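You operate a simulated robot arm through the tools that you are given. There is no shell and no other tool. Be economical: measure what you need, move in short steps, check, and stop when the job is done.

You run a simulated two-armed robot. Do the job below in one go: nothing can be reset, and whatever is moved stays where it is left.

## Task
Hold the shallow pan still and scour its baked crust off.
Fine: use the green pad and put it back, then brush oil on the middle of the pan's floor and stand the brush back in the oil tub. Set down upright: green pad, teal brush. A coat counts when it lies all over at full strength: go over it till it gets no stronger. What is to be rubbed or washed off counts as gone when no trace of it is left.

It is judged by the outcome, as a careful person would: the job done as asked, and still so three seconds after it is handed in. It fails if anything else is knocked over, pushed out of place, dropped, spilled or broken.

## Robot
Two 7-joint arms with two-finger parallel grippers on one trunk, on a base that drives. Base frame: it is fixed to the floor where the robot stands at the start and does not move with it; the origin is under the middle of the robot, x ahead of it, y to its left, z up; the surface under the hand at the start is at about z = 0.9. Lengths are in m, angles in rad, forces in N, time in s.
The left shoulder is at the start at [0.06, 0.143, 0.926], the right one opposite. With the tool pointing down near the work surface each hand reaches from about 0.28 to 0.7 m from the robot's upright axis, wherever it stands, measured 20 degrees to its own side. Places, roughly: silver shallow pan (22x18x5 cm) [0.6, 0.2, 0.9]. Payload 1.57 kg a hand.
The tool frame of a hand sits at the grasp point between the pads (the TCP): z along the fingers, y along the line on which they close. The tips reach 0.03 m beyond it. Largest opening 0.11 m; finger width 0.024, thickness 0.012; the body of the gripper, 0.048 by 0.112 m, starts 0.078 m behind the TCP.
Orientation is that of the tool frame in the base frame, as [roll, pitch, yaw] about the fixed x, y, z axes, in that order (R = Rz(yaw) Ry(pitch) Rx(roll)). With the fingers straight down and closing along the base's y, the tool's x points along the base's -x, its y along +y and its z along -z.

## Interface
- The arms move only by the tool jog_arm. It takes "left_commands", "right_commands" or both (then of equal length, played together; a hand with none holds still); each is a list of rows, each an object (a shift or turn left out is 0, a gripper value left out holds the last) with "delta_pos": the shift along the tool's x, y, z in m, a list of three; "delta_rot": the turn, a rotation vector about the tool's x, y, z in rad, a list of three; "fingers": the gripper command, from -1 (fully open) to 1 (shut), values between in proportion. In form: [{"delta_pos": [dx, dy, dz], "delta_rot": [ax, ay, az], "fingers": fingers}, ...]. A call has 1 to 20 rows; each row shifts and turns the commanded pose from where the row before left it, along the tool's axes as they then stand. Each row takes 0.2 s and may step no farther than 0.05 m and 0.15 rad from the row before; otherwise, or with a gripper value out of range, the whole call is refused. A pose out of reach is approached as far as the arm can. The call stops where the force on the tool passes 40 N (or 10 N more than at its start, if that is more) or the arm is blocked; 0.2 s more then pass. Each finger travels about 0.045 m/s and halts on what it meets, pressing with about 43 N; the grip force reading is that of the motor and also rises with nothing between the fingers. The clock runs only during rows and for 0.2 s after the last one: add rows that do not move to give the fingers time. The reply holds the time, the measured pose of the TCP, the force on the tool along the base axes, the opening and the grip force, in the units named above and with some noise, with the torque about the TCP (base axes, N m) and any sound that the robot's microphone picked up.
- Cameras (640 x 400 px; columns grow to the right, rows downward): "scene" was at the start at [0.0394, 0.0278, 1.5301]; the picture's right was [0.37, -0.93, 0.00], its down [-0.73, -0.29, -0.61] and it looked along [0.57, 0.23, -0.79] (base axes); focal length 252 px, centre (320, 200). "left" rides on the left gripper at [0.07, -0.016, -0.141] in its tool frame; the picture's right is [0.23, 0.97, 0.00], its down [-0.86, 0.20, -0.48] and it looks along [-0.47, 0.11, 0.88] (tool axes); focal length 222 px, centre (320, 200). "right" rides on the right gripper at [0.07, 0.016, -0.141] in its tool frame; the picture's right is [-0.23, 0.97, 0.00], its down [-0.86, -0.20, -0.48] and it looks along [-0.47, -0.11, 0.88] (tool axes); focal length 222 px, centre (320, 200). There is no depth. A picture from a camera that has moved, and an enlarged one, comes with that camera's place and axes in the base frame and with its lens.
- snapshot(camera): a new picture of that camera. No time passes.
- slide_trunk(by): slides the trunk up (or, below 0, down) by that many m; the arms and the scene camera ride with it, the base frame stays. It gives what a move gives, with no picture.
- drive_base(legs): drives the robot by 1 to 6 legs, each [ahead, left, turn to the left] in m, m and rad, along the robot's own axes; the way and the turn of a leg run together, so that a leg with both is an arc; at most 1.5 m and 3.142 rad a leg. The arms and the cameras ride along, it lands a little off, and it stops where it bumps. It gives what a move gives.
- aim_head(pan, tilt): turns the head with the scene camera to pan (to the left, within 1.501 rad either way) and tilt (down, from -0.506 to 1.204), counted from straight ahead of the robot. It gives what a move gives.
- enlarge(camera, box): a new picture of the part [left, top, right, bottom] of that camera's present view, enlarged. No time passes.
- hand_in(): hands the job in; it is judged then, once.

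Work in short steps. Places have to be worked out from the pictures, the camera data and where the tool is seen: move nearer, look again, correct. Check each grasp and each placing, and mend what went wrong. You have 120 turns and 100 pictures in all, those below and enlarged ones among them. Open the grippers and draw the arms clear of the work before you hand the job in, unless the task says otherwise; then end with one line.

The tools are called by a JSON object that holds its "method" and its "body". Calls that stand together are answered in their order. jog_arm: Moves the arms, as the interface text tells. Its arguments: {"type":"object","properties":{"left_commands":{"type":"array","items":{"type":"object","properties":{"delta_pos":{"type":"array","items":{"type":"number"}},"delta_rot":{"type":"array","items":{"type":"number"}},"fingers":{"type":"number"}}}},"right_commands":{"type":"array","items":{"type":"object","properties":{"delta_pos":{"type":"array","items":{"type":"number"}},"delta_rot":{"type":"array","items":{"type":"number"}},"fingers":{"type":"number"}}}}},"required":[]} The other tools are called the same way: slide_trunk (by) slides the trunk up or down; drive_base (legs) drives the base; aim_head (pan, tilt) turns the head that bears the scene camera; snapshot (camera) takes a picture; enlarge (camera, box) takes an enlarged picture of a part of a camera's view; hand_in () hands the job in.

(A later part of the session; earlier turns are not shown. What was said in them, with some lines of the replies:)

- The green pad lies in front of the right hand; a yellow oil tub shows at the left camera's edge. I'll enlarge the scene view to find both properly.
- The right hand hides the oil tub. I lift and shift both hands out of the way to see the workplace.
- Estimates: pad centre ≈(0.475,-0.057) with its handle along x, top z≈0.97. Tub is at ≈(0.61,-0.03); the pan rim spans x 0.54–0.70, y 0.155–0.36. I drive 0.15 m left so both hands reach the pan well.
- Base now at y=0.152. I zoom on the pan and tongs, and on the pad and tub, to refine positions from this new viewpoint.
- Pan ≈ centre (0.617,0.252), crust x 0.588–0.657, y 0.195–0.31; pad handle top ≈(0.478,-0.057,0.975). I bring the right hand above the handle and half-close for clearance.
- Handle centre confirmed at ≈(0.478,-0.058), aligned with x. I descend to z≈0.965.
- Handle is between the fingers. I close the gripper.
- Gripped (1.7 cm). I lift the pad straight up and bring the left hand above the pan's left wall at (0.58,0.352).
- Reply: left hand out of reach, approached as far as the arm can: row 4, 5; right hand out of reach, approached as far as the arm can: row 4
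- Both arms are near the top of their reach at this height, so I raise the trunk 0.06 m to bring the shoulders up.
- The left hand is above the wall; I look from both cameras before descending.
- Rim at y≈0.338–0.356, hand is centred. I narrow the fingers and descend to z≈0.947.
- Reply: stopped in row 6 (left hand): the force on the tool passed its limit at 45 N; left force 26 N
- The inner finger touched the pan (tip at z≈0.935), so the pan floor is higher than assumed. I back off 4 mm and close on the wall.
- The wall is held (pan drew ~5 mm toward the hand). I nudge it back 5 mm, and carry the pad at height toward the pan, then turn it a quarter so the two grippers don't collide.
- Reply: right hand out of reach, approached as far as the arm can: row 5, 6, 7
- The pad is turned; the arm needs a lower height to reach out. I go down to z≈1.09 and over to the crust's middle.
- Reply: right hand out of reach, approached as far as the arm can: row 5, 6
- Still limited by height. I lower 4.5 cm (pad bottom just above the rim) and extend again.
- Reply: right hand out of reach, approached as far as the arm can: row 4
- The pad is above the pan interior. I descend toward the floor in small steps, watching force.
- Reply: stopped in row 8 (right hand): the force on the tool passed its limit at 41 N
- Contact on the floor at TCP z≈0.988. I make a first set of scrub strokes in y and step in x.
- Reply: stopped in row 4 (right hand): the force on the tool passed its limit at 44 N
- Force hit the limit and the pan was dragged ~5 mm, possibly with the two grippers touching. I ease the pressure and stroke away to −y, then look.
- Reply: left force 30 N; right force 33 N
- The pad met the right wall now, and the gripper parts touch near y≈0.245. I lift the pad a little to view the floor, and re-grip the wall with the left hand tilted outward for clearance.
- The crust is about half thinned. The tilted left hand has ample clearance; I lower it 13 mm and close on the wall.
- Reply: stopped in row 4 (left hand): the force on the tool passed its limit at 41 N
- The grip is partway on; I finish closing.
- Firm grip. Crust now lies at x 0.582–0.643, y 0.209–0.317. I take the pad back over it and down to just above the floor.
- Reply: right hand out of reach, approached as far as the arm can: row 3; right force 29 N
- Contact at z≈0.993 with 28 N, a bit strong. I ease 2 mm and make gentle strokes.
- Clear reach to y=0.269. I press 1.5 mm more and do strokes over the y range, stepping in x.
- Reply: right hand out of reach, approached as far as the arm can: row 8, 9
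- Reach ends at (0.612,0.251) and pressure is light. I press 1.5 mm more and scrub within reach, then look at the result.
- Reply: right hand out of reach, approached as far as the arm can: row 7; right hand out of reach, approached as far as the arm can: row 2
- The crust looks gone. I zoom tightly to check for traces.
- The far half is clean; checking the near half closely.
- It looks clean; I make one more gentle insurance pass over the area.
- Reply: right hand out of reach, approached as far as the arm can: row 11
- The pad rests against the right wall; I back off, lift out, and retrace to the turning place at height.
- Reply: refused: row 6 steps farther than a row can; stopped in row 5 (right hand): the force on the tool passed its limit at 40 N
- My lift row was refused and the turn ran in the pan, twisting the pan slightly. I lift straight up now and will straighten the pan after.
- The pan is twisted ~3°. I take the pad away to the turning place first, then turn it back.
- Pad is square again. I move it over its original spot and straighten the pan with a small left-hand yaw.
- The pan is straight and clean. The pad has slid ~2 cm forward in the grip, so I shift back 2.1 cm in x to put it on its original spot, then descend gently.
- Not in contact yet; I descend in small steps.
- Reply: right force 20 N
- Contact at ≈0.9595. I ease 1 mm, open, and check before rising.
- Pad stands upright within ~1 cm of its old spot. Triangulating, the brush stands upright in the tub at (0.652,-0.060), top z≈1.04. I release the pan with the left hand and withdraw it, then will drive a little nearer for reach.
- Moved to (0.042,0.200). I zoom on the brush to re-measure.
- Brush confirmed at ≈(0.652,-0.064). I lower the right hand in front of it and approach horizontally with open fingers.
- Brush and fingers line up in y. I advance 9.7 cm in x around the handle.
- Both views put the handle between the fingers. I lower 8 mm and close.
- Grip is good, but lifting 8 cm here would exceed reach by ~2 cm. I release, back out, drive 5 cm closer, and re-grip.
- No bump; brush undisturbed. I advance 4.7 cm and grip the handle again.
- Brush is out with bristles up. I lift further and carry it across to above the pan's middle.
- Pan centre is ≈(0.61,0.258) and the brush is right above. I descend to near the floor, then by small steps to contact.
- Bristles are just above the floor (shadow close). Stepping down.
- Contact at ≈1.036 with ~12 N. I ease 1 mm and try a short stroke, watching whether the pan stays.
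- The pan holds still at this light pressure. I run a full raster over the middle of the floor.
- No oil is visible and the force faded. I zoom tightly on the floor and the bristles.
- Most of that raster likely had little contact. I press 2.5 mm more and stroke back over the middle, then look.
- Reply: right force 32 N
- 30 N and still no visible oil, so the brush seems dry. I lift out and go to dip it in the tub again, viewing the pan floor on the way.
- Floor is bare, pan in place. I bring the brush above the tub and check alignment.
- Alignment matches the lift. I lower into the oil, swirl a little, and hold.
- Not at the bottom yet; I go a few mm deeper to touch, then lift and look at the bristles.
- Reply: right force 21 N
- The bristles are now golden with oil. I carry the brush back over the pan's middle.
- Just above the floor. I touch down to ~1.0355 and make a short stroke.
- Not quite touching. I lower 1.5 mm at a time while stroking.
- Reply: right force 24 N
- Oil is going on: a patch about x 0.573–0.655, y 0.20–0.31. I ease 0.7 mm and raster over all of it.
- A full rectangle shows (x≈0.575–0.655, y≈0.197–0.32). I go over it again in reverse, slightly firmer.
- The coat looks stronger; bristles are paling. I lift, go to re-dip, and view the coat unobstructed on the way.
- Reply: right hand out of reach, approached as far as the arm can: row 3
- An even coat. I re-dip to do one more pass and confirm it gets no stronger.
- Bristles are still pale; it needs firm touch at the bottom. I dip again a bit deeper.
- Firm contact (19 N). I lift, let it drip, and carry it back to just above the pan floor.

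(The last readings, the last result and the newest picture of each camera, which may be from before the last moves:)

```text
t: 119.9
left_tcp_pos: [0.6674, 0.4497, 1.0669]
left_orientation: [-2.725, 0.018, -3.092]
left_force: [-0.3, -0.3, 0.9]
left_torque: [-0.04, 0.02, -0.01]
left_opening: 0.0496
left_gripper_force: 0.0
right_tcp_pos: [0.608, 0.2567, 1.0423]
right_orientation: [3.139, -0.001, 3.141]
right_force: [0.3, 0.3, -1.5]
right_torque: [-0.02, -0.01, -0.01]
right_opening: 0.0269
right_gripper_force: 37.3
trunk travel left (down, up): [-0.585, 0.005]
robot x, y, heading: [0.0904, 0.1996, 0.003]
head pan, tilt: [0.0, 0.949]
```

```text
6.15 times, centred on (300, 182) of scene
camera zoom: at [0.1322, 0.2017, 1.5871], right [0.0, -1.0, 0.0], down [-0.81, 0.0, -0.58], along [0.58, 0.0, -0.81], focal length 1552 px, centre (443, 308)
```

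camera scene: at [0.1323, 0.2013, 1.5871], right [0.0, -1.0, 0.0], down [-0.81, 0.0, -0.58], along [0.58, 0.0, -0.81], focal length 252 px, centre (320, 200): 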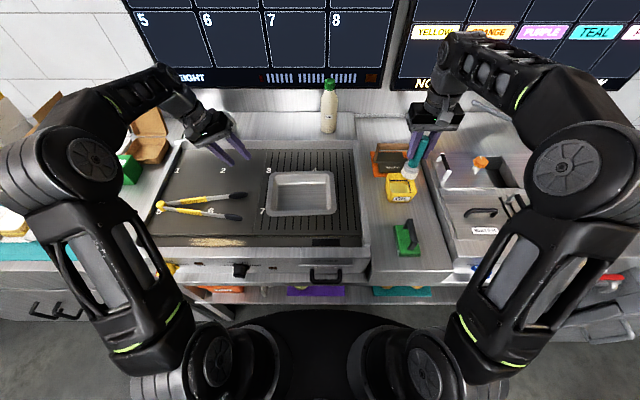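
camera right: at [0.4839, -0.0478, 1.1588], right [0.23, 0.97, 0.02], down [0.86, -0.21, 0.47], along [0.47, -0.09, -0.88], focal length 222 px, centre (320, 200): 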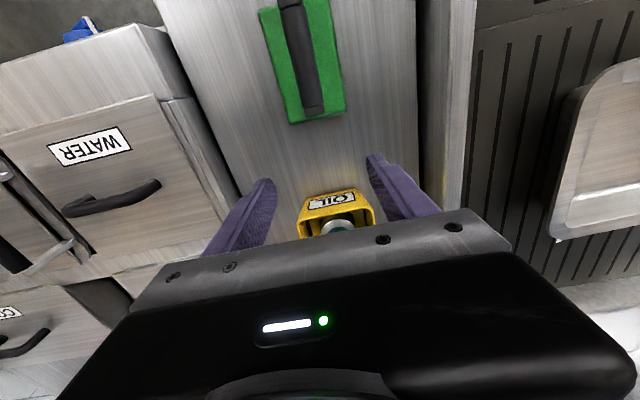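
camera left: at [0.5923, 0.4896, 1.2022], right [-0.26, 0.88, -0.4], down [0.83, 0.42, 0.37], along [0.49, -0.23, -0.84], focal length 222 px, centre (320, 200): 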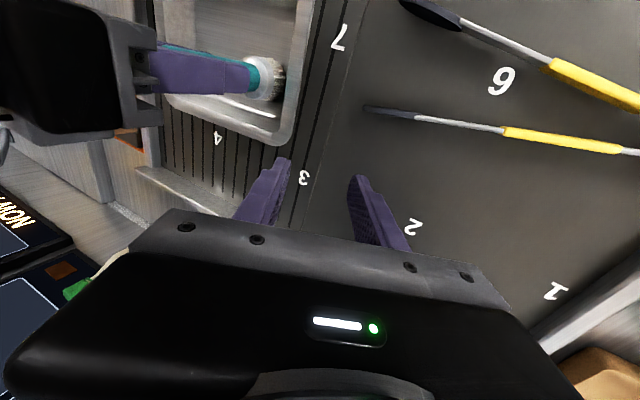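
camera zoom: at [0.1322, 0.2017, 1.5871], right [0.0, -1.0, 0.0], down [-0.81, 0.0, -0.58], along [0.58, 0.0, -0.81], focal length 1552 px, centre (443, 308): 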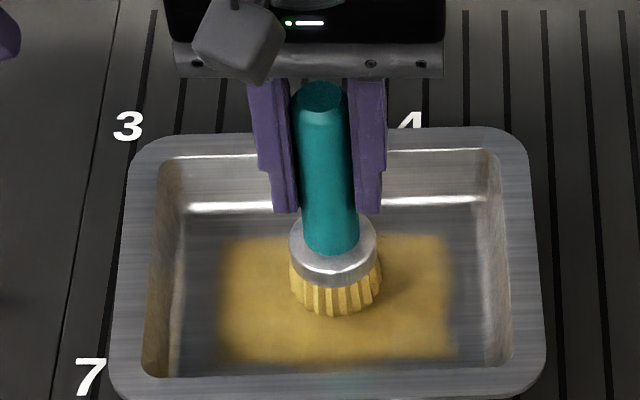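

Loaded again. I touch down and raster a third full pass with slightly wider borders.

{"method": "jog_arm", "body": {"right_commands": [{"delta_pos": [0, 0, 0.006]}, {"delta_pos": [0, 0, 0.0033]}, {"delta_pos": [0.02, -0.02, 0]}, {"delta_pos": [0, -0.026, 0]}, {"delta_pos": [0, 0.03, 0]}, {"delta_pos": [0, 0.03, 0]}, {"delta_pos": [0, 0.037, 0]}, {"delta_pos": [-0.018, 0, 0]}, {"delta_pos": [0, -0.03, 0]}, {"delta_pos": [0, -0.03, 0]}, {"delta_pos": [0, -0.037, 0]}, {"delta_pos": [-0.018, 0, 0]}, {"delta_pos": [0, 0.03, 0]}, {"delta_pos": [0, 0.03, 0]}, {"delta_pos": [0, 0.037, 0]}, {"delta_pos": [-0.018, 0, 0]}, {"delta_pos": [0, -0.03, 0]}, {"delta_pos": [0, -0.03, 0]}, {"delta_pos": [0, -0.037, 0]}, {}]}}

{"method": "enlarge", "body": {"camera": "scene", "box": [260, 150, 340, 215]}}

```text
t: 124.1
left_tcp_pos: [0.6674, 0.4511, 1.0669]
left_orientation: [-2.725, 0.016, -3.092]
left_force: [-0.1, 0.6, -0.1]
left_torque: [-0.01, 0.01, -0.02]
left_opening: 0.0494
left_gripper_force: 0.1
right_tcp_pos: [0.6403, 0.2098, 1.033]
right_orientation: [3.139, 0.0, -3.14]
right_force: [-0.3, 1.2, 9.4]
right_torque: [0.13, -0.17, 0.01]
right_opening: 0.027
right_gripper_force: 37.6
trunk travel left (down, up): [-0.585, 0.005]
robot x, y, heading: [0.0917, 0.2039, -0.0]
head pan, tilt: [0.0, 0.949]
```

```text
6.15 times, centred on (300, 182) of scene
camera zoom: at [0.1313, 0.202, 1.5871], right [0.0, -1.0, 0.0], down [-0.81, 0.0, -0.58], along [0.58, 0.0, -0.81], focal length 1552 px, centre (443, 308)
```

zoom: 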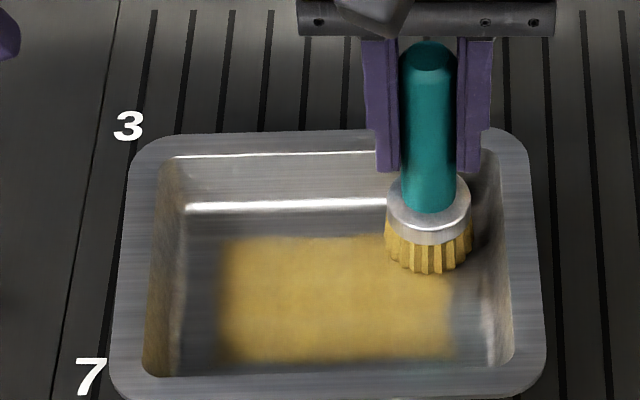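

Colour is unchanged from before, i.e. at full strength; one more reverse pass covers the borders while the brush is loaded.

{"method": "jog_arm", "body": {"right_commands": [{"delta_pos": [0, 0.03, 0]}, {"delta_pos": [0, 0.03, 0]}, {"delta_pos": [0, 0.037, 0]}, {"delta_pos": [0.018, 0, 0]}, {"delta_pos": [0, -0.03, 0]}, {"delta_pos": [0, -0.03, 0]}, {"delta_pos": [0, -0.037, 0]}, {"delta_pos": [0.018, 0, 0]}, {"delta_pos": [0, 0.03, 0]}, {"delta_pos": [0, 0.03, 0]}, {"delta_pos": [0, 0.037, 0]}, {"delta_pos": [0.02, 0, 0]}, {"delta_pos": [0, -0.03, 0]}, {"delta_pos": [0, -0.03, 0]}, {"delta_pos": [0, -0.037, 0]}, {"delta_pos": [-0.02, 0.02, -0.02]}, {"delta_pos": [0, 0, -0.035]}, {"delta_pos": [0, 0, -0.03]}, {}]}}

```text
t: 128.1
left_tcp_pos: [0.6677, 0.4497, 1.0666]
left_orientation: [-2.726, 0.017, -3.093]
left_force: [0.3, 0.5, 0.5]
left_torque: [0.0, 0.01, -0.02]
left_opening: 0.0496
left_gripper_force: 0.0
right_tcp_pos: [0.6042, 0.2295, 1.1176]
right_orientation: [3.141, -0.003, 3.141]
right_force: [0.3, 0.5, -1.0]
right_torque: [0.03, 0.02, -0.02]
right_opening: 0.0269
right_gripper_force: 37.8
trunk travel left (down, up): [-0.585, 0.005]
robot x, y, heading: [0.0901, 0.1993, -0.002]
head pan, tilt: [0.0, 0.949]
```

Lifted out. I move the brush back above the tub and check the coat.

{"method": "jog_arm", "body": {"right_commands": [{"delta_pos": [-0.007, -0.042, 0]}, {"delta_pos": [-0.007, -0.042, 0]}, {"delta_pos": [-0.007, -0.042, 0]}, {"delta_pos": [-0.007, -0.042, 0]}, {"delta_pos": [0, -0.042, 0]}, {"delta_pos": [0, -0.042, 0]}, {"delta_pos": [0, -0.039, 0]}, {"delta_pos": [-0.008, 0, 0.015]}, {"delta_pos": [-0.007, 0, 0.015]}, {}]}}

{"method": "enlarge", "body": {"camera": "scene", "box": [260, 150, 340, 215]}}

{"method": "enlarge", "body": {"camera": "scene", "box": [350, 110, 450, 230]}}

```text
t: 130.3
left_tcp_pos: [0.6678, 0.45, 1.0664]
left_orientation: [-2.724, 0.016, -3.092]
left_force: [0.5, 0.5, 0.1]
left_torque: [0.01, 0.01, -0.01]
left_opening: 0.0494
left_gripper_force: 0.1
right_tcp_pos: [0.6485, -0.0601, 1.086]
right_orientation: [3.14, 0.0, -3.141]
right_force: [0.5, -0.4, -1.8]
right_torque: [0.0, -0.02, 0.0]
right_opening: 0.0271
right_gripper_force: 38.1
trunk travel left (down, up): [-0.585, 0.005]
robot x, y, heading: [0.0889, 0.2021, -0.0]
head pan, tilt: [0.0, 0.949]
```

```text
6.15 times, centred on (300, 182) of scene
camera zoom: at [0.1322, 0.2016, 1.5871], right [0.0, -1.0, 0.0], down [-0.81, 0.0, -0.58], along [0.58, 0.0, -0.81], focal length 1552 px, centre (443, 308)
```

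zoom: 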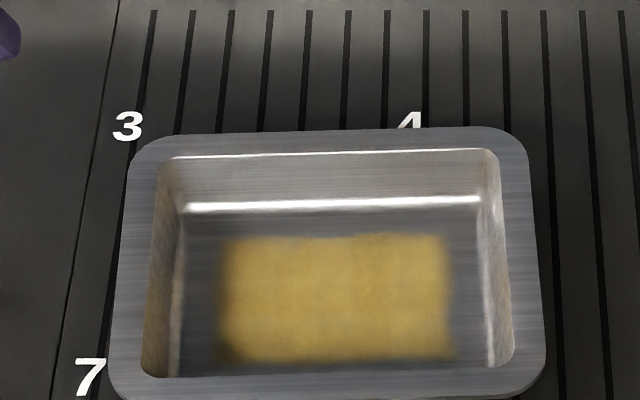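

```text
3.33 times, centred on (400, 170) of scene
camera zoom: at [0.1322, 0.2016, 1.5871], right [0.0, -1.0, 0.0], down [-0.81, 0.0, -0.58], along [0.58, 0.0, -0.81], focal length 841 px, centre (53, 300)
```

zoom: 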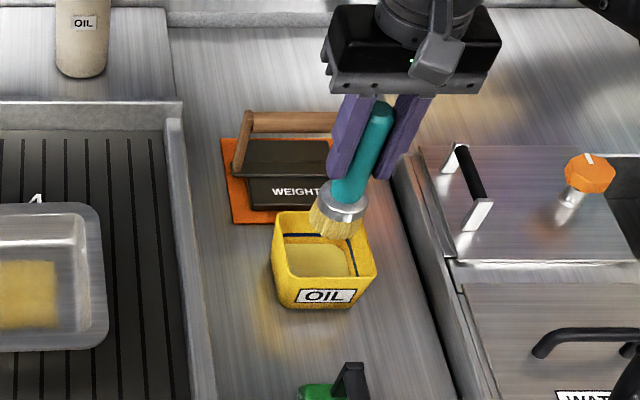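

The coat is uniform and no stronger than before. I lower the brush into the tub to light contact.

{"method": "jog_arm", "body": {"right_commands": [{"delta_pos": [0, -0.002, 0.02]}, {"delta_pos": [0, 0, 0.02]}, {"delta_pos": [0, 0, 0.02]}, {"delta_pos": [0, 0, 0.019]}, {"delta_pos": [0, 0, 0.0015]}, {"delta_pos": [0, 0, 0.001]}, {}]}}

```text
t: 131.9
left_tcp_pos: [0.667, 0.4501, 1.0672]
left_orientation: [-2.727, 0.017, -3.093]
left_force: [-1.0, 0.1, 0.1]
left_torque: [-0.01, -0.01, -0.03]
left_opening: 0.0494
left_gripper_force: 0.0
right_tcp_pos: [0.6479, -0.0629, 1.0054]
right_orientation: [3.138, -0.001, -3.142]
right_force: [0.2, 0.0, -1.4]
right_torque: [-0.03, 0.01, -0.01]
right_opening: 0.0269
right_gripper_force: 37.3
trunk travel left (down, up): [-0.585, 0.005]
robot x, y, heading: [0.087, 0.2027, 0.002]
head pan, tilt: [0.0, 0.949]
```

{"method": "jog_arm", "body": {"right_commands": [{"delta_pos": [0, 0, 0.001]}, {"delta_pos": [0, 0, 0.001]}, {"delta_pos": [0, 0, 0.0005]}, {}]}}

```text
t: 132.9
left_tcp_pos: [0.6668, 0.45, 1.0657]
left_orientation: [-2.726, 0.018, -3.092]
left_force: [-0.3, -0.6, 0.2]
left_torque: [0.0, -0.02, 0.01]
left_opening: 0.0497
left_gripper_force: 0.0
right_tcp_pos: [0.6489, -0.0628, 1.0038]
right_orientation: [3.14, -0.001, 3.14]
right_force: [-0.1, -0.4, -0.9]
right_torque: [-0.02, 0.01, 0.02]
right_opening: 0.027
right_gripper_force: 37.4
trunk travel left (down, up): [-0.585, 0.005]
robot x, y, heading: [0.0887, 0.2038, 0.002]
head pan, tilt: [0.0, 0.949]
```

Still not touching; a little further.

{"method": "jog_arm", "body": {"right_commands": [{"delta_pos": [0, 0, 0.001]}, {"delta_pos": [0, 0, 0.001]}, {}]}}

```text
t: 133.7
left_tcp_pos: [0.6667, 0.4504, 1.0668]
left_orientation: [-2.724, 0.018, -3.092]
left_force: [-0.3, 0.8, -0.2]
left_torque: [0.0, 0.02, -0.01]
left_opening: 0.0496
left_gripper_force: 0.2
right_tcp_pos: [0.6487, -0.0622, 1.0027]
right_orientation: [3.14, 0.002, -3.141]
right_force: [-0.8, -2.7, 16.3]
right_torque: [-0.29, 0.12, -0.03]
right_opening: 0.0268
right_gripper_force: 37.4
trunk travel left (down, up): [-0.585, 0.005]
robot x, y, heading: [0.0906, 0.2033, 0.001]
head pan, tilt: [0.0, 0.949]
```

In contact. I ease slightly, open gradually, and check it stands.

{"method": "jog_arm", "body": {"right_commands": [{"delta_pos": [0, 0, -0.0008]}, {"fingers": 0.45}, {"fingers": 0.4}, {"fingers": 0.3}, {"fingers": 0.1}, {"fingers": -0.2}, {"fingers": -0.4}, {}]}}

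{"method": "enlarge", "body": {"camera": "scene", "box": [350, 110, 450, 230]}}

```text
t: 135.5
left_tcp_pos: [0.668, 0.45, 1.0665]
left_orientation: [-2.726, 0.017, -3.093]
left_force: [0.1, -0.4, -0.2]
left_torque: [0.01, -0.02, 0.01]
left_opening: 0.0494
left_gripper_force: 0.1
right_tcp_pos: [0.6472, -0.0625, 1.0024]
right_orientation: [3.14, -0.001, 3.141]
right_force: [0.1, -0.8, 0.1]
right_torque: [0.0, 0.01, 0.03]
right_opening: 0.0771
right_gripper_force: 0.1
trunk travel left (down, up): [-0.585, 0.005]
robot x, y, heading: [0.0878, 0.2046, -0.001]
head pan, tilt: [0.0, 0.949]
```

```text
3.33 times, centred on (400, 170) of scene
camera zoom: at [0.1322, 0.2013, 1.5871], right [0.0, -1.0, 0.0], down [-0.81, 0.0, -0.58], along [0.58, 0.0, -0.81], focal length 841 px, centre (53, 300)
```

zoom: 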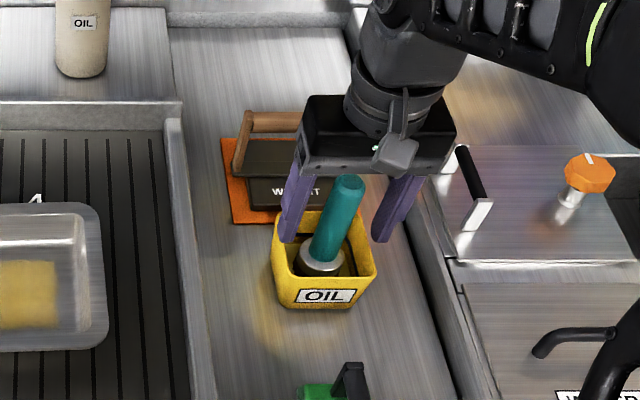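

The brush stands upright in the tub. I withdraw both arms clear.

{"method": "jog_arm", "body": {"right_commands": [{"delta_pos": [0.03, 0, 0]}, {"delta_pos": [0.03, 0, -0.005]}, {"delta_pos": [0.02, 0, -0.03]}, {"delta_pos": [0.02, 0, -0.04]}, {"delta_pos": [0.02, -0.02, -0.04]}, {"delta_pos": [0.02, -0.04, 0]}, {"delta_pos": [0, -0.045, 0]}, {}], "left_commands": [{"delta_pos": [0, 0, -0.03]}, {"delta_pos": [0.03, 0, -0.03]}, {"delta_pos": [0.04, 0, 0]}, {"delta_pos": [0.04, 0, 0]}, {"delta_pos": [0.04, 0, 0]}, {}, {}, {}]}}

{"method": "snapshot", "body": {"camera": "scene"}}

{"method": "enlarge", "body": {"camera": "scene", "box": [350, 130, 450, 270]}}

```text
t: 137.3
left_tcp_pos: [0.5146, 0.4685, 1.1186]
left_orientation: [-2.724, 0.019, -3.092]
left_force: [0.1, 0.2, 0.5]
left_torque: [-0.02, 0.01, -0.01]
left_opening: 0.0496
left_gripper_force: 0.0
right_tcp_pos: [0.5078, -0.1672, 1.1168]
right_orientation: [3.14, -0.002, -3.141]
right_force: [-0.1, 0.1, 0.3]
right_torque: [-0.03, 0.0, 0.03]
right_opening: 0.0769
right_gripper_force: 0.1
trunk travel left (down, up): [-0.585, 0.005]
robot x, y, heading: [0.0866, 0.2, 0.003]
head pan, tilt: [0.0, 0.949]
```

```text
11 pictures are left
camera scene: at [0.1322, 0.2019, 1.5871], right [0.0, -1.0, 0.0], down [-0.81, 0.0, -0.58], along [0.58, 0.0, -0.81], focal length 252 px, centre (320, 200)
```

scene: 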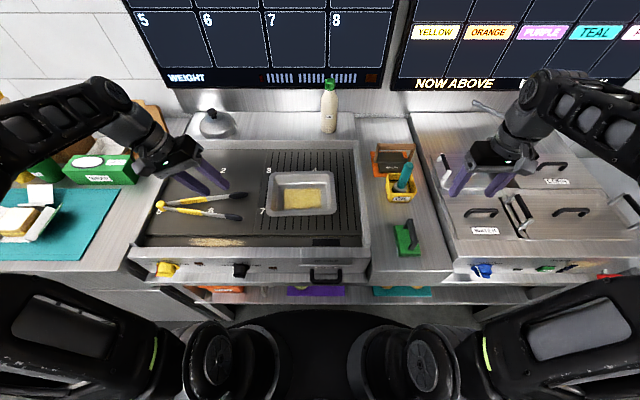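

```text
2.86 times, centred on (400, 200) of scene
camera zoom: at [0.1322, 0.2019, 1.5871], right [0.0, -1.0, 0.0], down [-0.81, 0.0, -0.58], along [0.58, 0.0, -0.81], focal length 721 px, centre (91, 200)
```

zoom: 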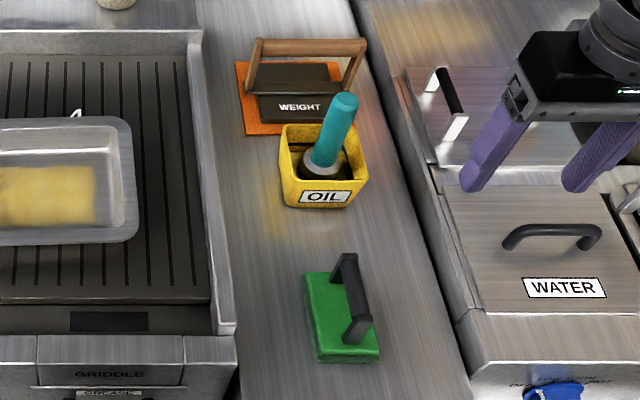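

The pad and brush stand upright in place, the pan is clean and evenly oiled, and the arms are clear and open. I hand in.

{"method": "hand_in", "body": {}}

```text
The job is handed in.
```

I held the pan and scoured off its crust until no trace showed. The green pad is back upright within about 1 cm of its old spot. The middle of the pan's floor has an even coat of oil that got no stronger on later passes, and the brush stands upright in the oil tub. While I scoured, the pan was dragged about 5 mm and twisted about 3°. I straightened it, and it now sits within about a centimetre of its original place, perhaps a degree or two off square.
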